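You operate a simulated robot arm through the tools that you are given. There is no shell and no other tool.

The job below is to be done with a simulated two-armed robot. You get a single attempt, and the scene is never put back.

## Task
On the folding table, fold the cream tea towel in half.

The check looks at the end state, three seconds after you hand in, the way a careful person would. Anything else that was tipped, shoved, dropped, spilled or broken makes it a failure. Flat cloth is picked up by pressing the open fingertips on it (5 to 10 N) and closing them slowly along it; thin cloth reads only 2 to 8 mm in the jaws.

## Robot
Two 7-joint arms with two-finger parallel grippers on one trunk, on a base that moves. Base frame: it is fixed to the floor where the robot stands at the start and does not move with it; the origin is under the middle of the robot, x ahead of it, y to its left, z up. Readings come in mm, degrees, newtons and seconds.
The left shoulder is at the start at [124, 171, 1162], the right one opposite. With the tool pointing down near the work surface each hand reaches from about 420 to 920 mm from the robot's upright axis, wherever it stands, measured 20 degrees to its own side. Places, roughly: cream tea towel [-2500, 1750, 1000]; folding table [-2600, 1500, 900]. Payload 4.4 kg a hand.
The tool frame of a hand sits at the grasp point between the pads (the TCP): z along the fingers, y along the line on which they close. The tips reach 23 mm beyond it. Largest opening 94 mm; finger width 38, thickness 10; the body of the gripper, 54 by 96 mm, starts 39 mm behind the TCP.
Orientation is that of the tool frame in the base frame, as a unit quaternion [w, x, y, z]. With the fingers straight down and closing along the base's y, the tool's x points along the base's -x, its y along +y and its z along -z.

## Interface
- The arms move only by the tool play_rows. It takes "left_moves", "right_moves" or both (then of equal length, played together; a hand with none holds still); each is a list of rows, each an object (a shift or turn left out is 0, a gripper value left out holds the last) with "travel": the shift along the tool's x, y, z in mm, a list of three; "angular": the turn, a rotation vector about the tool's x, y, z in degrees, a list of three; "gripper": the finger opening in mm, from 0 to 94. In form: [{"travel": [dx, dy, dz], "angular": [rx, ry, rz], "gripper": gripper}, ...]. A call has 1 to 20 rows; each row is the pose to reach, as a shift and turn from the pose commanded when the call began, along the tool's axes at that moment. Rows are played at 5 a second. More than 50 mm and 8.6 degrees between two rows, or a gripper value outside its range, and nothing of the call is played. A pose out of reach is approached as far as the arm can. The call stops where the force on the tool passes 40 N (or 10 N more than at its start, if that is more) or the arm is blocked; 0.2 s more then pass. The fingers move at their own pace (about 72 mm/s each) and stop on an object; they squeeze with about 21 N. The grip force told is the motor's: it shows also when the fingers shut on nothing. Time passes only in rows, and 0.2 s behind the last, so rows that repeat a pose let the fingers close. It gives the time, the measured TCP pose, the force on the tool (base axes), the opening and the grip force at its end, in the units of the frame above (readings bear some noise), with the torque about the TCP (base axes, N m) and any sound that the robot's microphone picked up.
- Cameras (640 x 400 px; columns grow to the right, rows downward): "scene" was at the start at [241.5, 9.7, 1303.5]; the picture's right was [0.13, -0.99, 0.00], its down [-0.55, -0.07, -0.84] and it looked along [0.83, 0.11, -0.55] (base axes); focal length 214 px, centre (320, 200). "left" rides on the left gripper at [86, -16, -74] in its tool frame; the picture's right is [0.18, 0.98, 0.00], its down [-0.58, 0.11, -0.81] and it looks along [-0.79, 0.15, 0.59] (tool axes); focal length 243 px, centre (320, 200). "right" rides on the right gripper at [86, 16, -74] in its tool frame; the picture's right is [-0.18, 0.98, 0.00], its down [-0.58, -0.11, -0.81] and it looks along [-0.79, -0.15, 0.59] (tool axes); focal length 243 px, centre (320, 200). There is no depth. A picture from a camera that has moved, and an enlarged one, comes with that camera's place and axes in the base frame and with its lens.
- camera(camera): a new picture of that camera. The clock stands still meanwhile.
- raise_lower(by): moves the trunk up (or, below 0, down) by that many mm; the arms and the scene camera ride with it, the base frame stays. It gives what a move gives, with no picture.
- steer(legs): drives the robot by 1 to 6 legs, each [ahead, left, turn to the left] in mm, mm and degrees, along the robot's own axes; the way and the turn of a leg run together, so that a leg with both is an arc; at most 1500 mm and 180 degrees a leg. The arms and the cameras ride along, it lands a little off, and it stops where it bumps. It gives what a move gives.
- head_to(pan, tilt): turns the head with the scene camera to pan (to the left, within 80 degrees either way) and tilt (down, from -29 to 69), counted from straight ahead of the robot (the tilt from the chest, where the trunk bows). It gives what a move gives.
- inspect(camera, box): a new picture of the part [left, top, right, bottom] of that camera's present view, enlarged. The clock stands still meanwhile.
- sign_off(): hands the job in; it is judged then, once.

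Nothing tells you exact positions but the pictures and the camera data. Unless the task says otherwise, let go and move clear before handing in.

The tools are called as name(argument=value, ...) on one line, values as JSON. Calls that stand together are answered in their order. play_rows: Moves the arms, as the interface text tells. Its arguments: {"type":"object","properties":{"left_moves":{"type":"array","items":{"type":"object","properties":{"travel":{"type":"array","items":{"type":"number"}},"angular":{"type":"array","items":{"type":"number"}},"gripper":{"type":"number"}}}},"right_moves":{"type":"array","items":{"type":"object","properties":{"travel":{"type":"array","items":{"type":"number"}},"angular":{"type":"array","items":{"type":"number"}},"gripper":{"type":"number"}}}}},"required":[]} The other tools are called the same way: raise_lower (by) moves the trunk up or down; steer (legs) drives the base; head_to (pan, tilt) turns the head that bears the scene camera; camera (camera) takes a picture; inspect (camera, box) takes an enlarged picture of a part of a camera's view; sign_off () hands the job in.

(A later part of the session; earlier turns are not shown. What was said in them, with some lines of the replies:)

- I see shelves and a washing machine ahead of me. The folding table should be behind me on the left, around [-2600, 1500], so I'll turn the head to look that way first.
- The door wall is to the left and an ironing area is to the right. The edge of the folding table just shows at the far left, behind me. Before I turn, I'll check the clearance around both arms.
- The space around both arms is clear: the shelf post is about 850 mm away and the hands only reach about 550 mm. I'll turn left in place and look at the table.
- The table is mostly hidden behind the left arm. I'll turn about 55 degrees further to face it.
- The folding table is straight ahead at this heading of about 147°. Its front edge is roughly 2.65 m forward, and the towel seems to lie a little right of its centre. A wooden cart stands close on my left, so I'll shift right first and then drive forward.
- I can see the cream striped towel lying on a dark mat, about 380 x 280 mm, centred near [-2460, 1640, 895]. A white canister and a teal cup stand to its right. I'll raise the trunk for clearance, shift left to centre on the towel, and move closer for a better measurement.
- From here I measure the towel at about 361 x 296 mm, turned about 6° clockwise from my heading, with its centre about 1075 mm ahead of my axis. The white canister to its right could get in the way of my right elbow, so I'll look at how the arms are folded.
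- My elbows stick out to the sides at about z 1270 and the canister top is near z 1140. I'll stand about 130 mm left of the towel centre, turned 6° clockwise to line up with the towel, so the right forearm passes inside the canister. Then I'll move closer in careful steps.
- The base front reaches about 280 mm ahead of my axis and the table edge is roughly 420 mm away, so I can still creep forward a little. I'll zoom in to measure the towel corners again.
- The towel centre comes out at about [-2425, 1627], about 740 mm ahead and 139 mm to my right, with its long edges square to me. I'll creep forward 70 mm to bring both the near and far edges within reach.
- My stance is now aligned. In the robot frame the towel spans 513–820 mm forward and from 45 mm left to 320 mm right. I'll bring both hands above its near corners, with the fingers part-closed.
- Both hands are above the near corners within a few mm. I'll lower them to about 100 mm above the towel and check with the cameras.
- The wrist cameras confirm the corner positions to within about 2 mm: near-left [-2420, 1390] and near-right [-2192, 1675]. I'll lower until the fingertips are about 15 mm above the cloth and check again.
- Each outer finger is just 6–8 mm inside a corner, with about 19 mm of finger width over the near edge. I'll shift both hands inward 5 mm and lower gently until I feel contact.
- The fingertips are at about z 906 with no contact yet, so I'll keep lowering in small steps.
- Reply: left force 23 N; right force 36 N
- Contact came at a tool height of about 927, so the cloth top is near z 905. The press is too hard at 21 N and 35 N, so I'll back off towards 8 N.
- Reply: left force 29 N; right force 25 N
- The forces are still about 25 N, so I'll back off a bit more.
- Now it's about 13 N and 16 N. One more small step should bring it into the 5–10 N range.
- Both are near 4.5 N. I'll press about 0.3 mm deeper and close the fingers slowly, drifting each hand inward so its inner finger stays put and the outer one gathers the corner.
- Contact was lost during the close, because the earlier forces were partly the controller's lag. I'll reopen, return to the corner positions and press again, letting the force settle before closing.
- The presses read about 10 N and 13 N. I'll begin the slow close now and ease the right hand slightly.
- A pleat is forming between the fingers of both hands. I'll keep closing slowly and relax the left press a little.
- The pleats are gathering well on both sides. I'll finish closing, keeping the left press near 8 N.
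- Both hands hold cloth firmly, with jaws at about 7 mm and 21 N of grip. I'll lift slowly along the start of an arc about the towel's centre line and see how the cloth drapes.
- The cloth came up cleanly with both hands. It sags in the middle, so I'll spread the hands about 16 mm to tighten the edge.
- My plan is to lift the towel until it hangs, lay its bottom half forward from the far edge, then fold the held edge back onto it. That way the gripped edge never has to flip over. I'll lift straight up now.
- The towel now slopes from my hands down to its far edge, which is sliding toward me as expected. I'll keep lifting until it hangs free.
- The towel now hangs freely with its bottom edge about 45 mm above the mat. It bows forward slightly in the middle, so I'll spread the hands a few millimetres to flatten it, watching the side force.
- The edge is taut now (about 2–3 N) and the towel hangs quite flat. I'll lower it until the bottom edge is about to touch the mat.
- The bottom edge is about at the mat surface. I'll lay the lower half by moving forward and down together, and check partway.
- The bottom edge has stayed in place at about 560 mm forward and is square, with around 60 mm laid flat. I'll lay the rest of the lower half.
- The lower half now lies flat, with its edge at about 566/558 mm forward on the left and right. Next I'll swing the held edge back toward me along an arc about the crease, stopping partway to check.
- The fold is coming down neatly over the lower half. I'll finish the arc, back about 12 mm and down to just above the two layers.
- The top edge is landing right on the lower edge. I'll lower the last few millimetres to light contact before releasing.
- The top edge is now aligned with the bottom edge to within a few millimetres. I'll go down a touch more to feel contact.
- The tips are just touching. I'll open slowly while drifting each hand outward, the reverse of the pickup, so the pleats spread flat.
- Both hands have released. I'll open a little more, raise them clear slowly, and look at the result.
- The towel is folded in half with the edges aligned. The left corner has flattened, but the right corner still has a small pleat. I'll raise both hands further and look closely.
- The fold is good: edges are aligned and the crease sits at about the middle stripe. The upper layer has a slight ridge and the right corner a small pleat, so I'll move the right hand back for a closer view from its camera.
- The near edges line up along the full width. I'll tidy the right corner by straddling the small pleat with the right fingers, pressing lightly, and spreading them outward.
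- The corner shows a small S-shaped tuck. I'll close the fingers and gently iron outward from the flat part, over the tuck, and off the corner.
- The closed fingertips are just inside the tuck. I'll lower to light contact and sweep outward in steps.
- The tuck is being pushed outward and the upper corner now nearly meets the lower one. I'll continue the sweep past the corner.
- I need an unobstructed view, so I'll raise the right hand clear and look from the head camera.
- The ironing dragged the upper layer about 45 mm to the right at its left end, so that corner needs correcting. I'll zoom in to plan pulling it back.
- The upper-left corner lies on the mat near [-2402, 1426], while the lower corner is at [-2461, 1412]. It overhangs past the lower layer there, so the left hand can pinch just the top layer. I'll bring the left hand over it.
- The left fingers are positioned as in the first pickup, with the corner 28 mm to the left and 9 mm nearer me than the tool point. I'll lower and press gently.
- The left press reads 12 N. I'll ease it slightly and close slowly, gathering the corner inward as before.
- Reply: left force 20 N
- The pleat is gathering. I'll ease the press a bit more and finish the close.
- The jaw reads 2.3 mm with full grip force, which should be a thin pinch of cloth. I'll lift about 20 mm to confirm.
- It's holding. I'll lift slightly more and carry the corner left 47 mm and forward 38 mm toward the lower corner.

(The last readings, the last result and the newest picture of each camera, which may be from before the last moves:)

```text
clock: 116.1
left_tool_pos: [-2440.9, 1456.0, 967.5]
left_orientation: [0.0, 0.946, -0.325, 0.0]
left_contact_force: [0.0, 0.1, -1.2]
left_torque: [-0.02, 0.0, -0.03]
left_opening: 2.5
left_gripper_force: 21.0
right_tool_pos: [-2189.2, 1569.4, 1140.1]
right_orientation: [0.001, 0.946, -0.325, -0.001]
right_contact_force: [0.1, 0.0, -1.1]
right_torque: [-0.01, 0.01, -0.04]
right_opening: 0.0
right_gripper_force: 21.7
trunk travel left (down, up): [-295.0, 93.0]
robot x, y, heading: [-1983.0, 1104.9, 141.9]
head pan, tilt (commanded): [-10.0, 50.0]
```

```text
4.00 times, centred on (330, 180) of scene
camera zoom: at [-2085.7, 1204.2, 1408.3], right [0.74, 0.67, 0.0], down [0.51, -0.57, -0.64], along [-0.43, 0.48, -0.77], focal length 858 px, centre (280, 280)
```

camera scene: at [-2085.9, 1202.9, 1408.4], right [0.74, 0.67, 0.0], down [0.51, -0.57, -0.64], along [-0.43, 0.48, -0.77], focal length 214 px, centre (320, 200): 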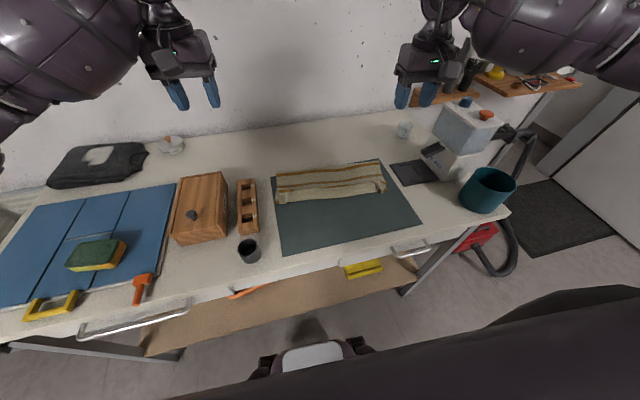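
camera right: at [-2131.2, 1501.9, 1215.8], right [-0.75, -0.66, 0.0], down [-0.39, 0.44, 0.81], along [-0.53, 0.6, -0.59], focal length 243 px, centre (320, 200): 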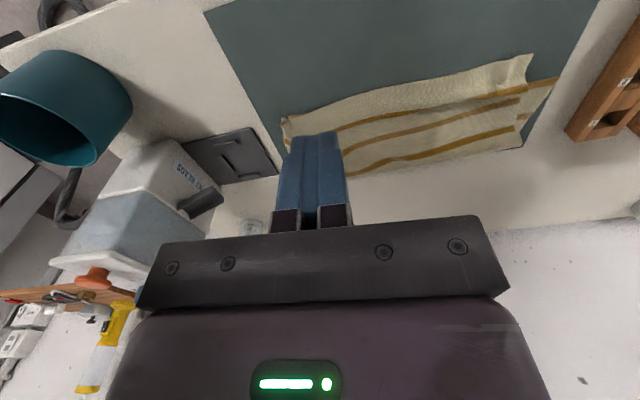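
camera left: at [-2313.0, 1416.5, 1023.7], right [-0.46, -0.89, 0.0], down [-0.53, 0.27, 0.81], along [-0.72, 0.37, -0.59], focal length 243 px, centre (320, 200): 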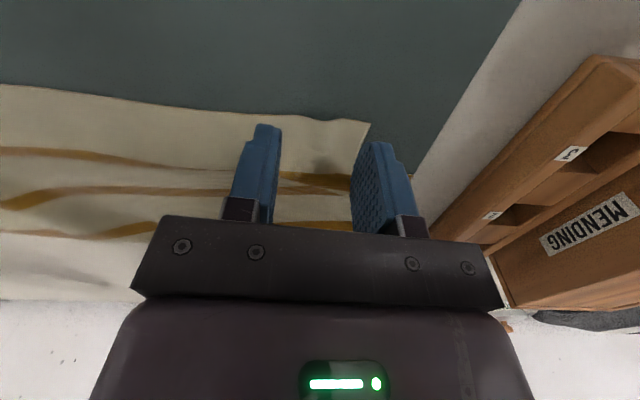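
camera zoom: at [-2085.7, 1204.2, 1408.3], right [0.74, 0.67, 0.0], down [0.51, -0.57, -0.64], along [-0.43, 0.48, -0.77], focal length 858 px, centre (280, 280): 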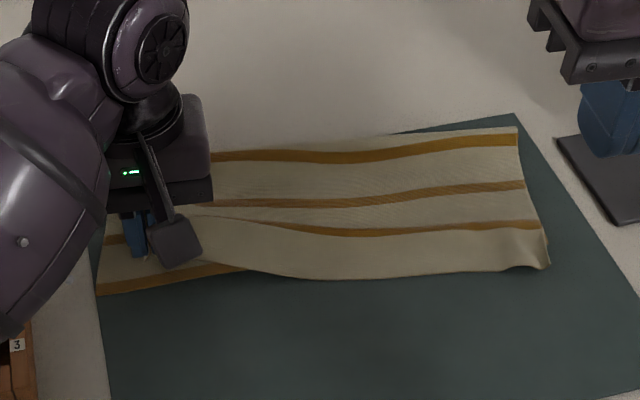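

Pulling left straightened the crease and flattened the right side. The upper layer now overhangs the lower edge by about 20 mm on the right, so the crease sits short. I'll pinch the upper-right corner as well and re-lay the top half with both hands, bringing the right hand over first.

play_rows(right_moves=[{"travel": [-21, -6, 0], "gripper": 40}, {"travel": [-43, -12, 0], "gripper": 40}, {"travel": [-65, -19, 0], "gripper": 40}, {"travel": [-86, -25, 20], "gripper": 40}, {"travel": [-86, -25, 60], "gripper": 40}, {"travel": [-86, -25, 100], "gripper": 40}, {"travel": [-86, -25, 140], "gripper": 40}, {"travel": [-86, -25, 170], "gripper": 40}, {"travel": [-86, -25, 185], "gripper": 40}, {"travel": [-86, -25, 190], "gripper": 40}])

camera(camera="right")

inspect(camera="right", box=[180, 40, 480, 240])

```text
clock: 118.3
left_tool_pos: [-2440.9, 1455.7, 967.9]
left_orientation: [0.0, 0.945, -0.326, 0.0]
left_contact_force: [0.7, 0.6, 0.4]
left_torque: [0.02, 0.01, 0.0]
left_opening: 2.4
left_gripper_force: 21.1
right_tool_pos: [-2241.5, 1641.2, 950.1]
right_orientation: [0.0, 0.946, -0.324, 0.0]
right_contact_force: [0.0, -0.7, 0.3]
right_torque: [0.02, 0.03, -0.04]
right_opening: 40.0
right_gripper_force: 0.0
trunk travel left (down, up): [-295.0, 93.0]
robot x, y, heading: [-1978.6, 1105.8, 142.0]
head pan, tilt (commanded): [-10.0, 50.0]
```

```text
taken
camera right: at [-2183.1, 1575.6, 1024.7], right [-0.75, -0.66, 0.0], down [-0.39, 0.44, 0.81], along [-0.53, 0.6, -0.59], focal length 243 px, centre (320, 200)
```

right: 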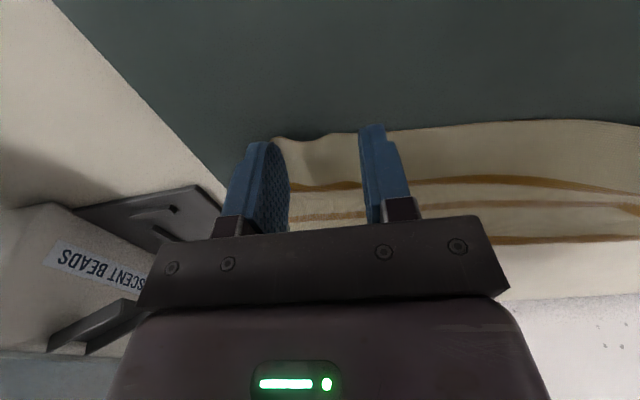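

```text
2.00 times, centred on (330, 140) of right
camera zoom: at [-2183.1, 1575.6, 1024.7], right [-0.75, -0.66, 0.0], down [-0.39, 0.44, 0.81], along [-0.53, 0.6, -0.59], focal length 485 px, centre (300, 320)
```

zoom: 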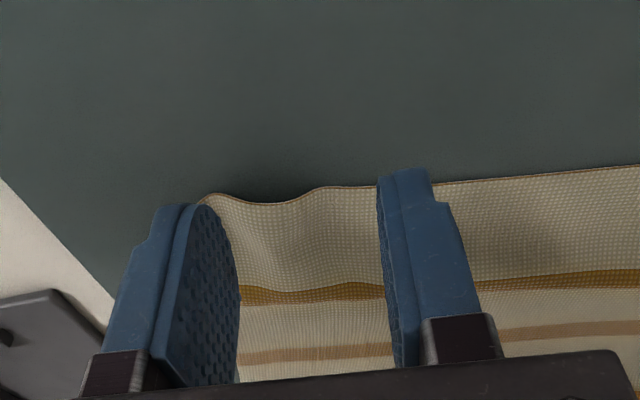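

The edge is about 7 mm ahead of the tool point and the corner 24 mm to its right. I'll shift 9 mm forward and 8 mm left, then lower and press.

play_rows(right_moves=[{"travel": [-5, 4, 0]}, {"travel": [-9, 8, 3]}, {"travel": [-9, 8, 9]}, {"travel": [-9, 8, 14]}, {"travel": [-9, 8, 18]}, {"travel": [-9, 8, 20]}, {"travel": [-9, 8, 21]}, {"travel": [-9, 8, 21]}])

inspect(camera="right", box=[180, 40, 480, 240])

```text
clock: 120.1
left_tool_pos: [-2440.0, 1456.5, 969.0]
left_orientation: [0.0, 0.946, -0.325, 0.0]
left_contact_force: [-0.5, 0.0, -0.2]
left_torque: [0.02, 0.02, -0.01]
left_opening: 2.8
left_gripper_force: 21.3
right_tool_pos: [-2252.5, 1640.7, 928.7]
right_orientation: [0.0, 0.946, -0.324, 0.0]
right_contact_force: [-0.1, 0.1, -0.5]
right_torque: [0.01, -0.01, -0.02]
right_opening: 40.0
right_gripper_force: 0.0
trunk travel left (down, up): [-295.0, 93.0]
robot x, y, heading: [-1979.8, 1108.0, 142.1]
head pan, tilt (commanded): [-10.0, 50.0]
```

```text
2.00 times, centred on (330, 140) of right
camera zoom: at [-2195.5, 1574.2, 1004.1], right [-0.75, -0.66, 0.0], down [-0.39, 0.44, 0.81], along [-0.53, 0.6, -0.59], focal length 485 px, centre (300, 320)
```

zoom: 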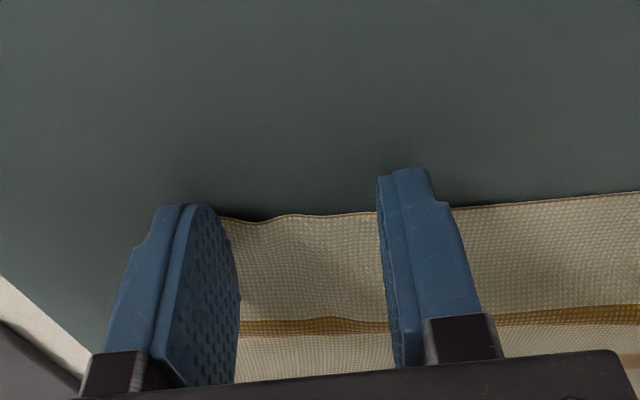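

Alignment is good now, with about 20 mm of overlap. I'll press to 5–10 N.

play_rows(right_moves=[{"travel": [0, 0, 1]}, {"travel": [0, 0, 1.6]}, {"travel": [0, 0, 1.6]}, {"travel": [0, 0, 1.6]}])

```text
clock: 121.1
left_tool_pos: [-2440.9, 1457.0, 968.2]
left_orientation: [-0.001, 0.946, -0.325, 0.0]
left_contact_force: [1.1, -0.5, 0.6]
left_torque: [0.02, -0.02, 0.0]
left_opening: 2.5
left_gripper_force: 21.1
right_tool_pos: [-2253.9, 1640.4, 928.3]
right_orientation: [0.0, 0.946, -0.325, -0.002]
right_contact_force: [0.4, -0.4, 9.5]
right_torque: [0.19, 0.02, 0.02]
right_opening: 40.0
right_gripper_force: 0.0
trunk travel left (down, up): [-295.0, 93.0]
robot x, y, heading: [-1982.8, 1105.4, 142.2]
head pan, tilt (commanded): [-10.0, 50.0]
```

The press is at 9.5 N. I'll close slowly with the inward drift.

play_rows(right_moves=[{"travel": [0, 1, 0], "gripper": 38}, {"travel": [0, 2, 0], "gripper": 36}, {"travel": [0, 3, 0], "gripper": 34}, {"travel": [0, 4, 0], "gripper": 32}, {"travel": [0, 5, 0], "gripper": 30}, {"travel": [0, 6, 0], "gripper": 28}, {"travel": [0, 7, 0], "gripper": 26}])

inspect(camera="right", box=[180, 40, 480, 240])

```text
clock: 122.7
left_tool_pos: [-2440.2, 1456.9, 968.4]
left_orientation: [0.0, 0.946, -0.324, -0.001]
left_contact_force: [1.0, 0.3, -0.9]
left_torque: [-0.02, -0.01, 0.0]
left_opening: 2.5
left_gripper_force: 21.0
right_tool_pos: [-2256.8, 1634.6, 927.1]
right_orientation: [-0.001, 0.946, -0.325, -0.001]
right_contact_force: [4.3, 5.1, 16.0]
right_torque: [0.26, -0.04, -0.04]
right_opening: 25.3
right_gripper_force: 0.1
trunk travel left (down, up): [-295.0, 93.0]
robot x, y, heading: [-1984.7, 1106.6, 142.0]
head pan, tilt (commanded): [-10.0, 50.0]
```

```text
2.00 times, centred on (330, 140) of right
camera zoom: at [-2198.8, 1568.9, 1003.1], right [-0.75, -0.66, 0.0], down [-0.39, 0.44, 0.81], along [-0.53, 0.6, -0.59], focal length 485 px, centre (300, 320)
```

zoom: 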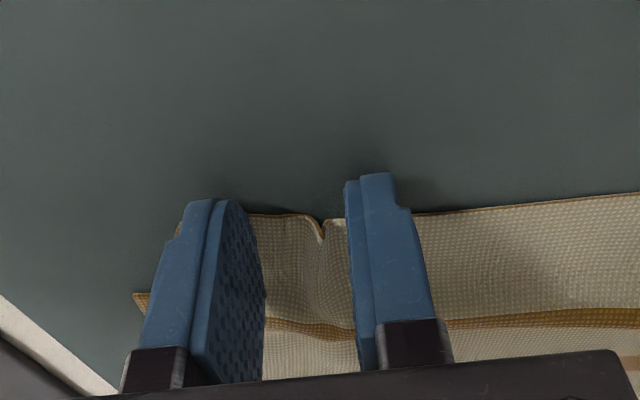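

play_rows(right_moves=[{"travel": [0, 1, -0.5], "gripper": 24}, {"travel": [0, 2, -0.6], "gripper": 22}, {"travel": [0, 3, -0.6], "gripper": 20}, {"travel": [0, 4, -0.6], "gripper": 18}, {"travel": [0, 5, -0.6], "gripper": 16}, {"travel": [0, 6, -0.6], "gripper": 14}, {"travel": [0, 7, -0.6], "gripper": 12}, {"travel": [0, 8, -0.6], "gripper": 10}, {"travel": [0, 9, -0.6], "gripper": 8}, {"travel": [0, 9.5, -0.6], "gripper": 5}, {"travel": [0, 10, -0.6], "gripper": 2}, {"travel": [0, 10, -0.6], "gripper": 0}, {"travel": [0, 10, -0.6], "gripper": 0}, {"travel": [0, 10, -0.6], "gripper": 0}])

inspect(camera="right", box=[180, 40, 480, 240])

inspect(camera="scene", box=[250, 130, 410, 230])

```text
clock: 125.7
left_tool_pos: [-2439.9, 1455.9, 968.0]
left_orientation: [0.0, 0.946, -0.325, 0.0]
left_contact_force: [-0.8, -0.2, -0.8]
left_torque: [-0.01, 0.0, -0.03]
left_opening: 2.5
left_gripper_force: 21.5
right_tool_pos: [-2264.5, 1627.2, 928.0]
right_orientation: [0.0, 0.946, -0.325, 0.001]
right_contact_force: [2.4, 2.9, 9.5]
right_torque: [0.12, -0.04, 0.0]
right_opening: 2.4
right_gripper_force: 21.1
trunk travel left (down, up): [-295.0, 93.0]
robot x, y, heading: [-1983.0, 1113.9, 142.3]
head pan, tilt (commanded): [-10.0, 50.0]
```

```text
2.00 times, centred on (330, 140) of right
camera zoom: at [-2205.5, 1560.9, 1003.3], right [-0.75, -0.66, 0.0], down [-0.39, 0.44, 0.81], along [-0.53, 0.6, -0.59], focal length 485 px, centre (300, 320)
```

zoom: 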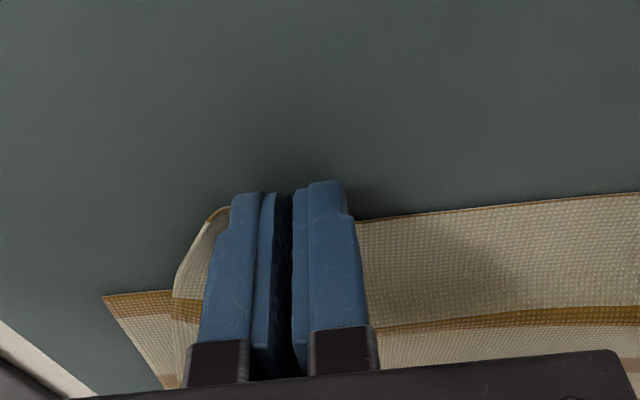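

```text
4.00 times, centred on (330, 180) of scene
camera zoom: at [-2085.3, 1203.9, 1408.3], right [0.74, 0.67, 0.0], down [0.51, -0.57, -0.64], along [-0.43, 0.48, -0.77], focal length 858 px, centre (280, 280)
```

zoom: 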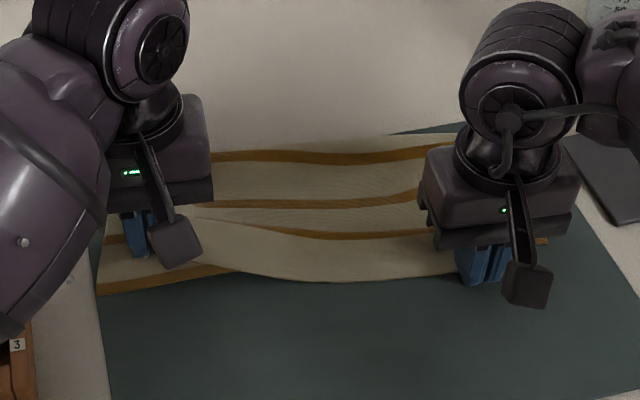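

Both upper corners are pinched now. I'll raise the top layer along an arc until it stands above the crease, starting with the first half of the arc.

play_rows(left_moves=[{"travel": [0, 0, 0]}, {"travel": [0, 0, 0]}, {"travel": [0, 0, 0]}, {"travel": [0, 0, -14]}, {"travel": [0, 0, -28]}, {"travel": [-10, 0, -41]}, {"travel": [-22, 0, -53]}, {"travel": [-35, 0, -64]}, {"travel": [-35, 0, -64]}], right_moves=[{"travel": [-2, 0, -12]}, {"travel": [-5, -1, -26]}, {"travel": [-9, -2, -40]}, {"travel": [-15, -3, -54]}, {"travel": [-23, -4, -68]}, {"travel": [-33, -6, -81]}, {"travel": [-45, -8, -93]}, {"travel": [-58, -8, -104]}, {"travel": [-58, -8, -104]}])

inspect(camera="scene", box=[250, 120, 426, 230])

camera(camera="right")

camera(camera="left")

```text
clock: 127.7
left_tool_pos: [-2467.3, 1477.6, 1031.2]
left_orientation: [0.0, 0.946, -0.324, -0.001]
left_contact_force: [0.1, 0.2, 0.1]
left_torque: [-0.02, 0.02, 0.0]
left_opening: 2.0
left_gripper_force: 21.5
right_tool_pos: [-2304.0, 1669.3, 1030.8]
right_orientation: [0.0, 0.946, -0.325, 0.0]
right_contact_force: [-0.3, -0.1, -0.1]
right_torque: [-0.02, 0.0, 0.0]
right_opening: 2.6
right_gripper_force: 20.7
trunk travel left (down, up): [-295.0, 93.0]
robot x, y, heading: [-1980.2, 1104.2, 141.9]
head pan, tilt (commanded): [-10.0, 50.0]
```

```text
3.64 times, centred on (338, 175) of scene
camera zoom: at [-2085.7, 1204.0, 1408.3], right [0.74, 0.67, 0.0], down [0.51, -0.57, -0.64], along [-0.43, 0.48, -0.77], focal length 780 px, centre (254, 291)
```

zoom: 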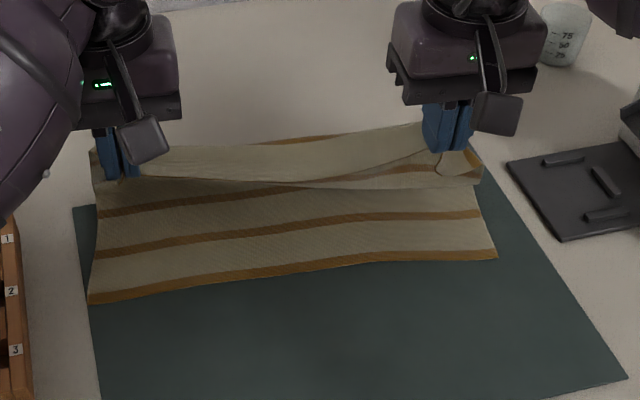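

```text
taken
camera right: at [-2246.3, 1603.4, 1106.7], right [-0.75, -0.66, 0.0], down [-0.39, 0.44, 0.81], along [-0.53, 0.6, -0.59], focal length 243 px, centre (320, 200)
```

right: 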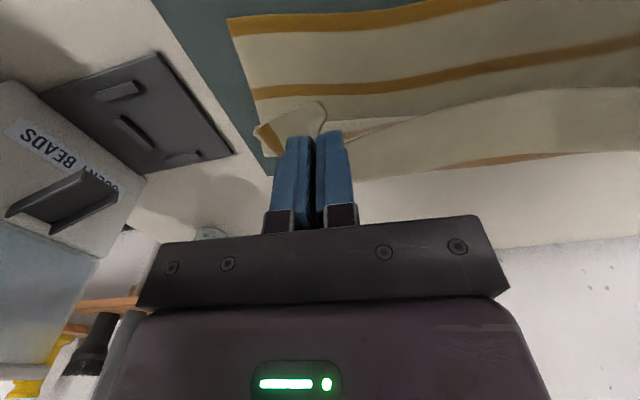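

```text
taken
camera left: at [-2389.6, 1437.5, 1105.4], right [-0.46, -0.89, 0.0], down [-0.53, 0.27, 0.81], along [-0.72, 0.37, -0.59], focal length 243 px, centre (320, 200)
```

left: 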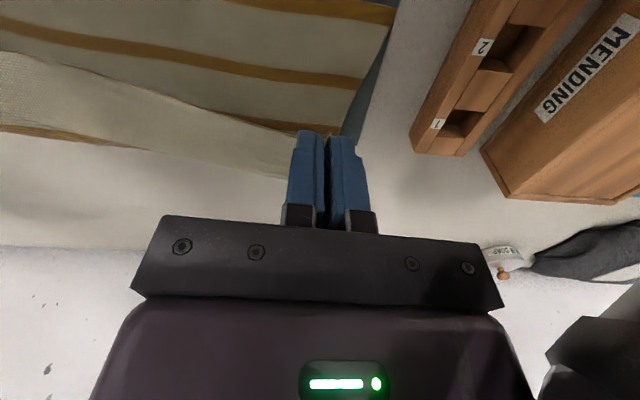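

The lower layer is lying flat and square. I'll continue raising until the top half stands above the crease.

play_rows(left_moves=[{"travel": [-14, 0, -9]}, {"travel": [-29, 0, -16]}, {"travel": [-44, 0, -21]}, {"travel": [-59, 0, -24]}, {"travel": [-74, 0, -25]}, {"travel": [-84, 0, -24]}, {"travel": [-84, 0, -24]}], right_moves=[{"travel": [-14, -2, -9]}, {"travel": [-29, -4, -16]}, {"travel": [-44, -6, -21]}, {"travel": [-59, -8, -24]}, {"travel": [-74, -8, -25]}, {"travel": [-84, -8, -24]}, {"travel": [-84, -8, -24]}])

inspect(camera="scene", box=[250, 120, 426, 230])

camera(camera="right")

camera(camera="left")

```text
clock: 129.3
left_tool_pos: [-2534.3, 1529.7, 1055.0]
left_orientation: [0.0, 0.946, -0.325, 0.0]
left_contact_force: [2.6, 1.7, -0.1]
left_torque: [0.04, 0.02, -0.02]
left_opening: 2.7
left_gripper_force: 21.0
right_tool_pos: [-2366.0, 1725.6, 1055.8]
right_orientation: [0.0, 0.946, -0.325, 0.0]
right_contact_force: [-1.0, -1.6, -0.6]
right_torque: [-0.03, 0.01, 0.03]
right_opening: 2.6
right_gripper_force: 21.2
trunk travel left (down, up): [-295.0, 93.0]
robot x, y, heading: [-1981.7, 1108.7, 142.2]
head pan, tilt (commanded): [-10.0, 50.0]
```

```text
3.64 times, centred on (338, 175) of scene
camera zoom: at [-2085.7, 1204.1, 1408.3], right [0.74, 0.67, 0.0], down [0.51, -0.57, -0.64], along [-0.43, 0.48, -0.77], focal length 780 px, centre (254, 291)
```

zoom: 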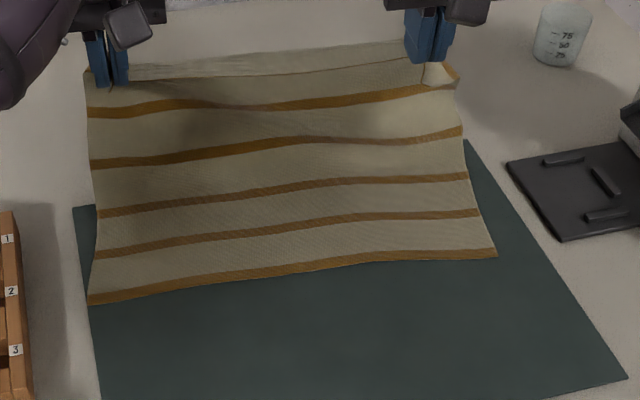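

```text
taken
camera right: at [-2308.0, 1660.6, 1131.4], right [-0.75, -0.66, 0.0], down [-0.39, 0.44, 0.81], along [-0.53, 0.6, -0.59], focal length 243 px, centre (320, 200)
```

right: 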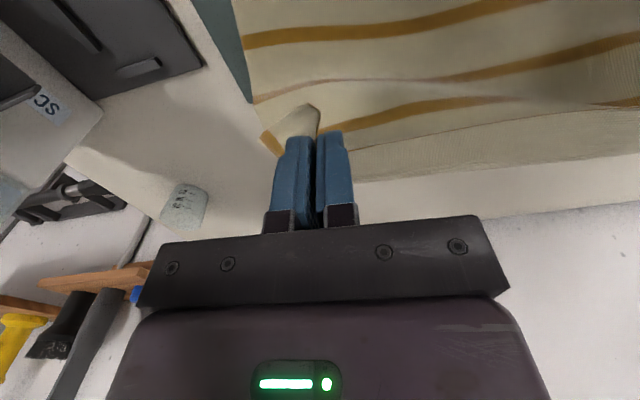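

```text
taken
camera left: at [-2456.2, 1489.4, 1128.9], right [-0.46, -0.89, 0.0], down [-0.53, 0.27, 0.81], along [-0.72, 0.37, -0.59], focal length 243 px, centre (320, 200)
```

left: 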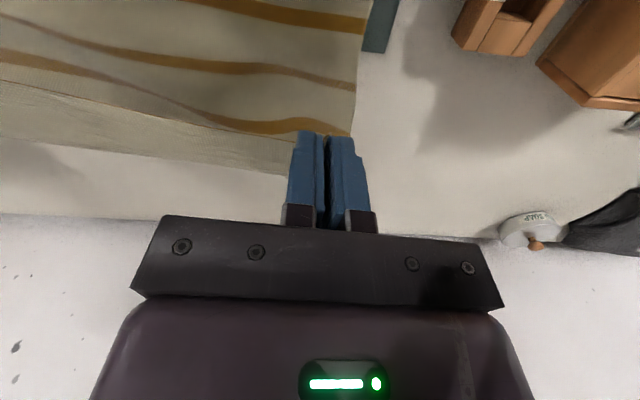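

The top half is upright and taut. I'll go 12 mm further forward and 10 mm lower so the crease sits on the middle stripe, then swing back toward me as before.

play_rows(left_moves=[{"travel": [-6, 0, 5]}, {"travel": [-12, 0, 10]}, {"travel": [-12, 0, 10]}, {"travel": [-12, 0, 10]}, {"travel": [0.7, 0, 10.5]}, {"travel": [13.3, 0, 12]}, {"travel": [25.6, 0, 14.6]}, {"travel": [37.6, 0, 18.1]}, {"travel": [49, 0, 22.5]}, {"travel": [60, 0, 27.9]}, {"travel": [70.1, 0, 34.1]}, {"travel": [79.6, 0, 41.1]}, {"travel": [88.1, 0, 48.8]}, {"travel": [95.6, 0, 57.1]}, {"travel": [102.2, 0, 66.1]}, {"travel": [102.2, 0, 66.1]}], right_moves=[{"travel": [-6, 0, 5]}, {"travel": [-12, 0, 10]}, {"travel": [-12, 0, 10]}, {"travel": [-12, 0, 10]}, {"travel": [1.5, 0, 10.5]}, {"travel": [14.9, 0, 12]}, {"travel": [28, 0, 14.6]}, {"travel": [40.9, 0, 18.1]}, {"travel": [53, 0, 22.5]}, {"travel": [64.7, 0, 27.9]}, {"travel": [75.5, 0, 34.1]}, {"travel": [85.6, 0, 41.1]}, {"travel": [94.7, 0, 48.8]}, {"travel": [102.7, 0, 57.1]}, {"travel": [109.7, 0, 66.1]}, {"travel": [109.7, 0, 66.1]}])

inspect(camera="scene", box=[250, 120, 426, 230])

camera(camera="right")

camera(camera="left")

```text
clock: 132.7
left_tool_pos: [-2454.0, 1466.2, 989.6]
left_orientation: [0.001, 0.946, -0.325, 0.0]
left_contact_force: [2.1, 1.9, -0.5]
left_torque: [0.07, -0.06, -0.01]
left_opening: 2.5
left_gripper_force: 21.1
right_tool_pos: [-2278.8, 1659.8, 988.9]
right_orientation: [0.0, 0.946, -0.325, 0.001]
right_contact_force: [-2.5, -1.7, -0.5]
right_torque: [-0.03, 0.0, 0.07]
right_opening: 2.6
right_gripper_force: 20.9
trunk travel left (down, up): [-295.0, 93.0]
robot x, y, heading: [-1978.4, 1104.8, 142.1]
head pan, tilt (commanded): [-10.0, 50.0]
```

```text
3.64 times, centred on (338, 175) of scene
camera zoom: at [-2085.9, 1204.2, 1408.3], right [0.74, 0.67, 0.0], down [0.51, -0.57, -0.64], along [-0.43, 0.48, -0.77], focal length 780 px, centre (254, 291)
```

zoom: 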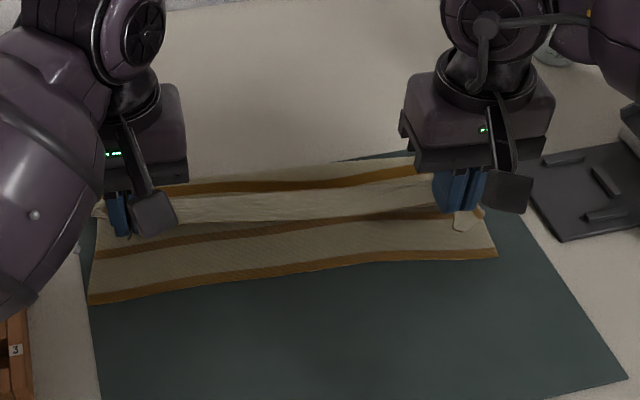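

```text
taken
camera right: at [-2221.3, 1593.6, 1064.9], right [-0.75, -0.66, 0.0], down [-0.39, 0.44, 0.81], along [-0.53, 0.6, -0.59], focal length 243 px, centre (320, 200)
```

right: 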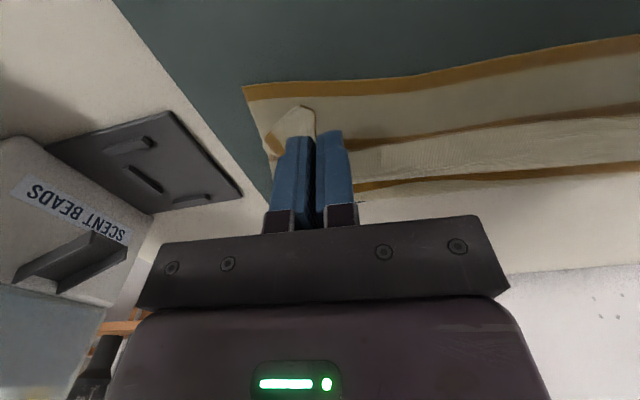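

```text
taken
camera left: at [-2375.3, 1426.5, 1062.6], right [-0.46, -0.89, 0.0], down [-0.53, 0.27, 0.81], along [-0.72, 0.37, -0.59], focal length 243 px, centre (320, 200)
```

left: 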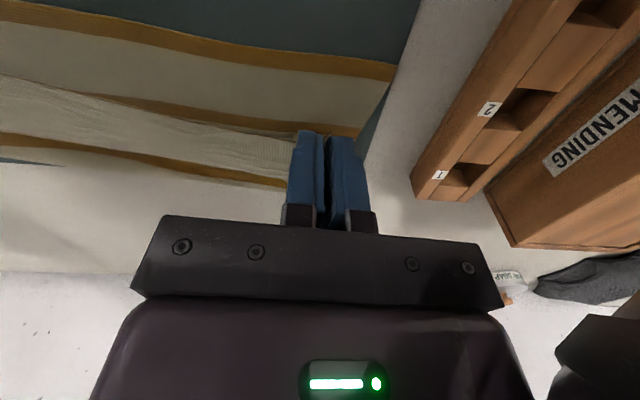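

The swing-back is tracking well. I'll finish the last part, about 13 mm back and down to just above the lower layer.

play_rows(left_moves=[{"travel": [3.5, 0, 5]}, {"travel": [6, 0, 11]}, {"travel": [8.5, 0, 17]}, {"travel": [10.5, 0, 23]}, {"travel": [12, 0, 30]}, {"travel": [13, 0, 37]}, {"travel": [13.7, 0, 44]}, {"travel": [14, 0, 50]}, {"travel": [14, 0, 54]}, {"travel": [14, 0, 54]}], right_moves=[{"travel": [3, 0, 5]}, {"travel": [5.5, 0, 11]}, {"travel": [7.5, 0, 17]}, {"travel": [9, 0, 23]}, {"travel": [10.2, 0, 30]}, {"travel": [11.2, 0, 37]}, {"travel": [11.7, 0, 44]}, {"travel": [12, 0, 50]}, {"travel": [12, 0, 54]}, {"travel": [12, 0, 54]}])

inspect(camera="scene", box=[250, 120, 426, 230])

inspect(camera="left", box=[180, 40, 480, 240])

inspect(camera="right", box=[180, 40, 480, 240])

```text
clock: 134.9
left_tool_pos: [-2442.6, 1457.8, 935.5]
left_orientation: [0.0, 0.946, -0.325, 0.0]
left_contact_force: [0.7, 1.6, 0.4]
left_torque: [0.08, -0.05, -0.01]
left_opening: 2.7
left_gripper_force: 20.8
right_tool_pos: [-2269.7, 1652.4, 934.9]
right_orientation: [0.0, 0.946, -0.325, -0.001]
right_contact_force: [-1.1, -1.6, 0.2]
right_torque: [-0.07, 0.06, 0.01]
right_opening: 2.3
right_gripper_force: 21.0
trunk travel left (down, up): [-295.0, 93.0]
robot x, y, heading: [-1983.5, 1107.9, 142.2]
head pan, tilt (commanded): [-10.0, 50.0]
```

```text
3.64 times, centred on (338, 175) of scene
camera zoom: at [-2085.8, 1204.1, 1408.3], right [0.74, 0.67, 0.0], down [0.51, -0.57, -0.64], along [-0.43, 0.48, -0.77], focal length 780 px, centre (254, 291)
```

zoom: 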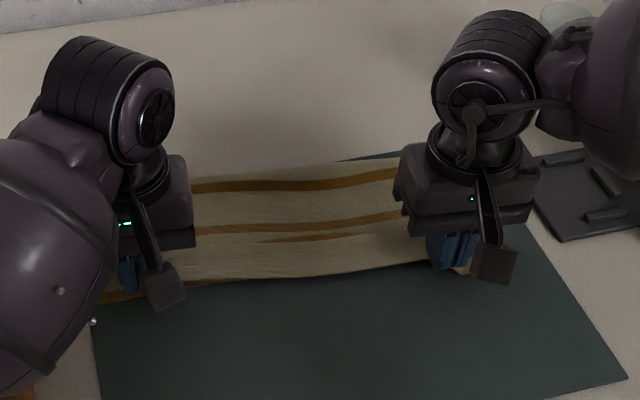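

```text
2.00 times, centred on (330, 140) of left
camera zoom: at [-2364.4, 1418.0, 1008.9], right [-0.46, -0.89, 0.0], down [-0.53, 0.27, 0.81], along [-0.72, 0.37, -0.59], focal length 485 px, centre (300, 320)
```

zoom: 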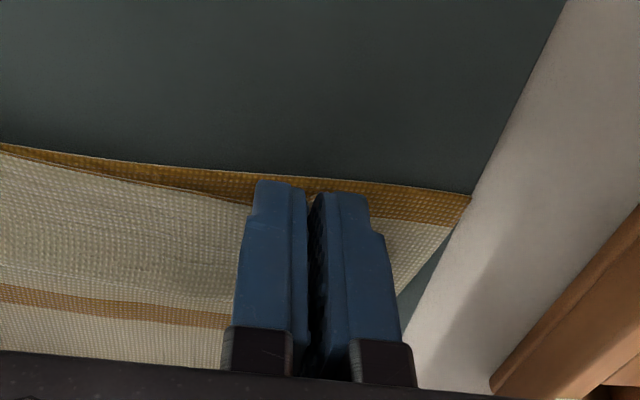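

```text
2.00 times, centred on (330, 140) of right
camera zoom: at [-2211.7, 1586.0, 1010.3], right [-0.75, -0.66, 0.0], down [-0.39, 0.44, 0.81], along [-0.53, 0.6, -0.59], focal length 485 px, centre (300, 320)
```

zoom: 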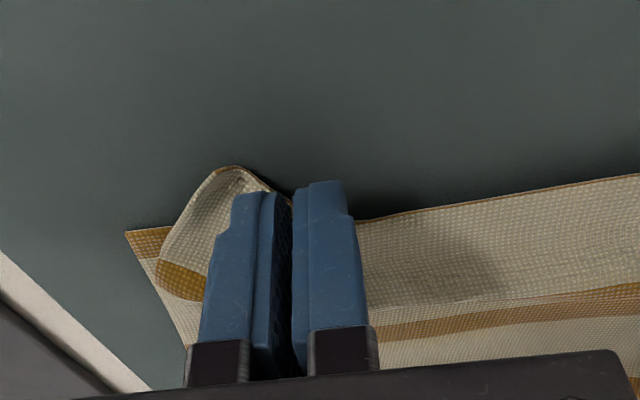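

Both edges line up to within a few millimetres. I'll lower to light contact, then open while moving outward to spread the corners.

play_rows(left_moves=[{"travel": [0, 0, 2]}, {"travel": [0, 0, 4]}, {"travel": [0, 0, 6]}, {"travel": [0, 0, 7]}, {"travel": [0, 0, 7]}, {"travel": [0, 0, 7]}], right_moves=[{"travel": [0, 0, 2]}, {"travel": [0, 0, 4]}, {"travel": [0, 0, 6]}, {"travel": [0, 0, 6.5]}, {"travel": [0, 0, 6.5]}, {"travel": [0, 0, 6.5]}])

```text
clock: 136.3
left_tool_pos: [-2443.6, 1458.0, 928.1]
left_orientation: [0.0, 0.946, -0.325, -0.001]
left_contact_force: [1.7, 2.4, 5.3]
left_torque: [0.06, -0.01, -0.02]
left_opening: 2.3
left_gripper_force: 21.2
right_tool_pos: [-2269.7, 1651.3, 927.5]
right_orientation: [0.001, 0.946, -0.325, 0.0]
right_contact_force: [-1.9, 0.0, 0.6]
right_torque: [-0.04, 0.09, 0.01]
right_opening: 2.6
right_gripper_force: 20.8
trunk travel left (down, up): [-295.0, 93.0]
robot x, y, heading: [-1981.2, 1108.3, 142.2]
head pan, tilt (commanded): [-10.0, 50.0]
```

play_rows(left_moves=[{"travel": [0, 0, 0], "gripper": 3}, {"travel": [0, 1, 0], "gripper": 5}, {"travel": [0, 2, 0], "gripper": 7}, {"travel": [0, 3, 0], "gripper": 9}, {"travel": [0, 4, 0], "gripper": 11}, {"travel": [0, 5, 0], "gripper": 13}, {"travel": [0, 6, 0], "gripper": 15}, {"travel": [0, 7, 0], "gripper": 17}, {"travel": [0, 8, 0], "gripper": 19}, {"travel": [0, 9, 0], "gripper": 21}, {"travel": [0, 10, 0], "gripper": 23}], right_moves=[{"travel": [0, 0, 0.8], "gripper": 3}, {"travel": [0, -1, 0.8], "gripper": 5}, {"travel": [0, -2, 0.8], "gripper": 7}, {"travel": [0, -3, 0.8], "gripper": 9}, {"travel": [0, -4, 0.8], "gripper": 11}, {"travel": [0, -5, 0.8], "gripper": 13}, {"travel": [0, -6, 0.8], "gripper": 15}, {"travel": [0, -7, 0.8], "gripper": 17}, {"travel": [0, -8, 0.8], "gripper": 19}, {"travel": [0, -9, 0.8], "gripper": 21}, {"travel": [0, -10, 0.8], "gripper": 23}])

inspect(camera="left", box=[180, 40, 480, 240])

inspect(camera="right", box=[180, 40, 480, 240])

```text
clock: 138.7
left_tool_pos: [-2449.6, 1450.3, 929.1]
left_orientation: [0.0, 0.946, -0.325, 0.0]
left_contact_force: [1.6, 1.3, 2.4]
left_torque: [0.07, -0.01, 0.01]
left_opening: 23.4
left_gripper_force: 0.9
right_tool_pos: [-2263.9, 1659.6, 928.9]
right_orientation: [0.0, 0.946, -0.323, 0.0]
right_contact_force: [-2.7, -2.7, 6.7]
right_torque: [-0.05, 0.16, 0.04]
right_opening: 23.1
right_gripper_force: 0.4
trunk travel left (down, up): [-295.0, 93.0]
robot x, y, heading: [-1981.6, 1108.3, 142.1]
head pan, tilt (commanded): [-10.0, 50.0]
```

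```text
2.00 times, centred on (330, 140) of left
camera zoom: at [-2370.5, 1409.6, 1002.5], right [-0.46, -0.89, 0.0], down [-0.53, 0.27, 0.81], along [-0.72, 0.37, -0.59], focal length 485 px, centre (300, 320)
```

zoom: 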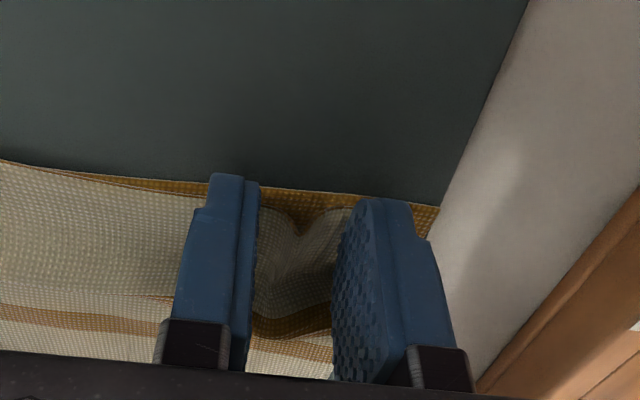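

```text
2.00 times, centred on (330, 140) of right
camera zoom: at [-2205.9, 1593.3, 1004.1], right [-0.75, -0.66, 0.0], down [-0.39, 0.44, 0.81], along [-0.54, 0.6, -0.59], focal length 485 px, centre (300, 320)
```

zoom: 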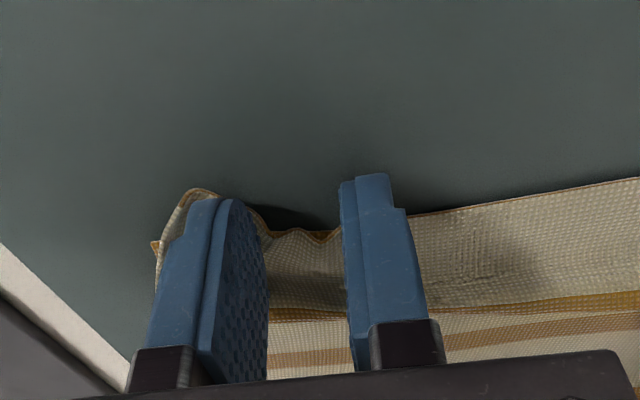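

Both pleats are spreading out well. I'll continue to 38 mm and then lift straight up.

play_rows(left_moves=[{"travel": [0, 1, 0.2], "gripper": 25}, {"travel": [0, 2, 0.2], "gripper": 27}, {"travel": [0, 3, 0.2], "gripper": 29}, {"travel": [0, 4, 0.2], "gripper": 31}, {"travel": [0, 5, 0.2], "gripper": 33}, {"travel": [0, 6, 0.2], "gripper": 35}, {"travel": [0, 7, 0.2], "gripper": 37}], right_moves=[{"travel": [0, -1, 0], "gripper": 25}, {"travel": [0, -2, 0], "gripper": 27}, {"travel": [0, -3, 0], "gripper": 29}, {"travel": [0, -4, 0], "gripper": 31}, {"travel": [0, -5, 0], "gripper": 33}, {"travel": [0, -6, 0], "gripper": 35}, {"travel": [0, -7, 0], "gripper": 37}])

inspect(camera="left", box=[180, 40, 480, 240])

inspect(camera="right", box=[180, 40, 480, 240])

```text
clock: 140.3
left_tool_pos: [-2453.3, 1444.0, 928.5]
left_orientation: [-0.001, 0.946, -0.325, -0.001]
left_contact_force: [2.2, 1.9, 4.5]
left_torque: [0.04, 0.0, -0.01]
left_opening: 36.8
left_gripper_force: 0.1
right_tool_pos: [-2259.3, 1664.4, 928.9]
right_orientation: [-0.001, 0.946, -0.325, 0.001]
right_contact_force: [-3.6, -2.7, 6.4]
right_torque: [-0.01, 0.13, 0.06]
right_opening: 36.5
right_gripper_force: 0.0
trunk travel left (down, up): [-295.0, 93.0]
robot x, y, heading: [-1984.2, 1108.7, 142.0]
head pan, tilt (commanded): [-10.0, 50.0]
```

```text
2.00 times, centred on (330, 140) of left
camera zoom: at [-2374.5, 1404.3, 1002.3], right [-0.46, -0.89, 0.0], down [-0.53, 0.27, 0.81], along [-0.72, 0.37, -0.59], focal length 485 px, centre (300, 320)
```

zoom: 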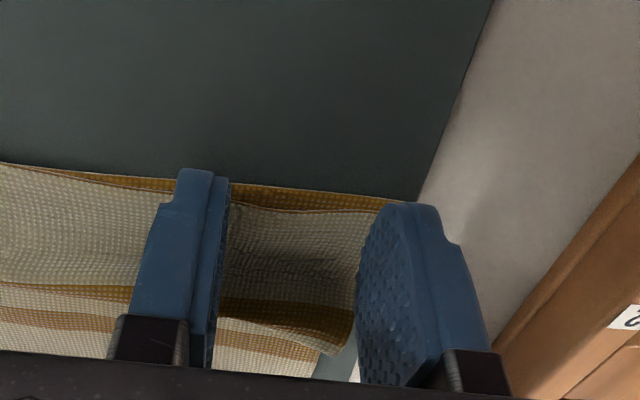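

```text
2.00 times, centred on (330, 140) of right
camera zoom: at [-2201.4, 1598.5, 1004.1], right [-0.75, -0.66, 0.0], down [-0.39, 0.44, 0.81], along [-0.54, 0.6, -0.59], focal length 485 px, centre (300, 320)
```

zoom: 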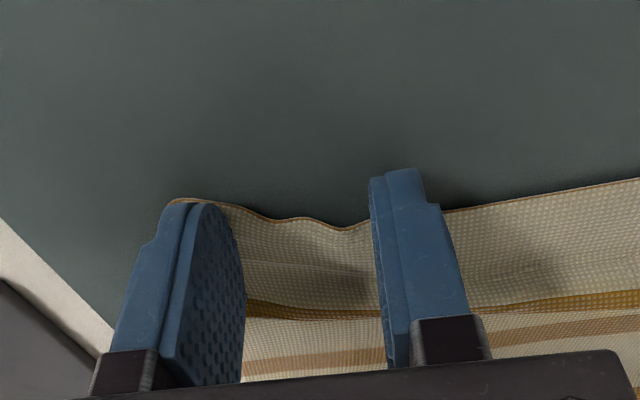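

Both corners are flat now. I'll lift both hands straight up, clear of the towel.

play_rows(left_moves=[{"travel": [0, 0, -2]}, {"travel": [0, 0, -5]}, {"travel": [0, 0, -10]}, {"travel": [0, 0, -18]}, {"travel": [0, 0, -30]}, {"travel": [0, 0, -50]}, {"travel": [0, 0, -80]}, {"travel": [0, 0, -120]}, {"travel": [0, 0, -160]}, {"travel": [0, 0, -200]}, {"travel": [0, 0, -240]}, {"travel": [0, 0, -280]}], right_moves=[{"travel": [0, 0, -2]}, {"travel": [0, 0, -5]}, {"travel": [0, 0, -10]}, {"travel": [0, 0, -18]}, {"travel": [0, 0, -30]}, {"travel": [0, 0, -50]}, {"travel": [0, 0, -80]}, {"travel": [0, 0, -120]}, {"travel": [0, 0, -160]}, {"travel": [0, 0, -200]}, {"travel": [0, 0, -240]}, {"travel": [0, 0, -280]}])

camera(camera="scene")

inspect(camera="scene", box=[250, 130, 410, 230])

```text
clock: 142.9
left_tool_pos: [-2452.9, 1443.3, 1208.7]
left_orientation: [0.0, 0.946, -0.324, 0.0]
left_contact_force: [0.9, 0.0, -1.0]
left_torque: [0.04, 0.03, 0.03]
left_opening: 37.1
left_gripper_force: 0.0
right_tool_pos: [-2258.9, 1664.3, 1209.7]
right_orientation: [0.0, 0.946, -0.325, -0.001]
right_contact_force: [-0.4, -0.3, 0.0]
right_torque: [0.01, 0.02, -0.03]
right_opening: 37.1
right_gripper_force: 0.0
trunk travel left (down, up): [-295.0, 93.0]
robot x, y, heading: [-1981.1, 1111.0, 142.0]
head pan, tilt (commanded): [-10.0, 50.0]
```

```text
taken
camera scene: at [-2085.1, 1203.4, 1408.4], right [0.74, 0.67, 0.0], down [0.51, -0.57, -0.64], along [-0.43, 0.48, -0.77], focal length 214 px, centre (320, 200)
```

scene: 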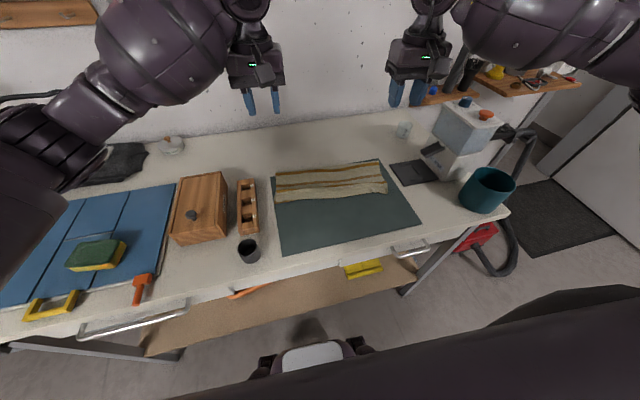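

```text
4.00 times, centred on (330, 180) of scene
camera zoom: at [-2085.1, 1203.4, 1408.4], right [0.74, 0.67, 0.0], down [0.51, -0.57, -0.64], along [-0.43, 0.48, -0.77], focal length 858 px, centre (280, 280)
```

zoom: 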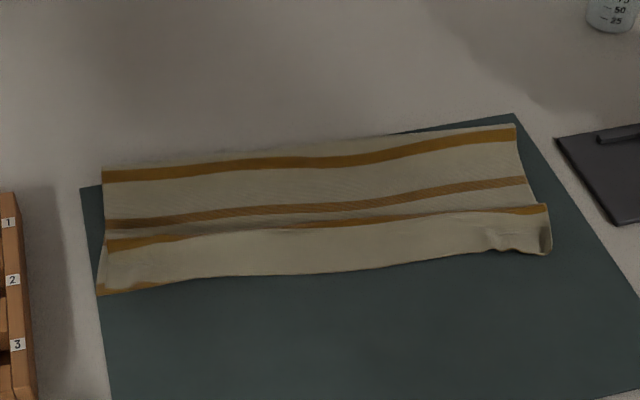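

The fold looks neat now, with corners and edges aligned on both sides. I'll zoom in to confirm before finishing.

inspect(camera="scene", box=[265, 155, 335, 210])

inspect(camera="scene", box=[330, 150, 400, 205])

```text
7.27 times, centred on (300, 182) of scene
camera zoom: at [-2085.1, 1203.4, 1408.4], right [0.74, 0.67, 0.0], down [0.51, -0.57, -0.64], along [-0.43, 0.48, -0.77], focal length 1560 px, centre (466, 327)
```

zoom: 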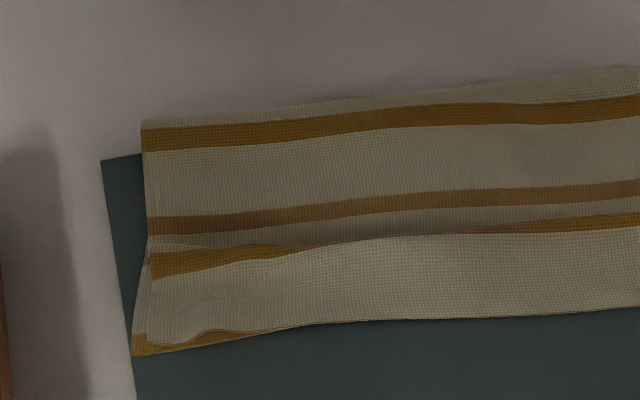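

```text
7.27 times, centred on (365, 178) of scene
camera zoom: at [-2085.1, 1203.4, 1408.4], right [0.74, 0.67, 0.0], down [0.51, -0.57, -0.64], along [-0.43, 0.48, -0.77], focal length 1560 px, centre (-7, 364)
```

zoom: 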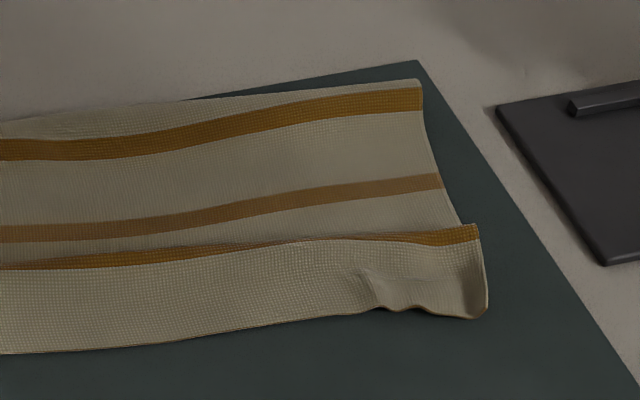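

The towel is folded in half, with its edges and corners matching to within about 10 mm and the crease near the middle stripe. Nothing else on the table appears to have moved. Both hands are open and about 280 mm above it, so I'm handing in.

sign_off()

```text
The job is handed in.
```

The cream tea towel is folded in half on the folding table, still on its dark mat. Its long edges and corners match to within about 10 mm, and the crease sits about 10 mm off the middle stripe.

- **Redone fold:** smoothing a tuck at the right corner dragged the top layer sideways. I re-gripped both top-layer corners and re-laid that half.
- **Remaining flaws:** the top layer has a slight ridge near its front edge, and there is a small wrinkle at the right corner.
- **Surroundings:** nothing else on the table looked moved, tipped or spilled in the last pictures. Both hands were open and about 280 mm above the towel when I handed in.
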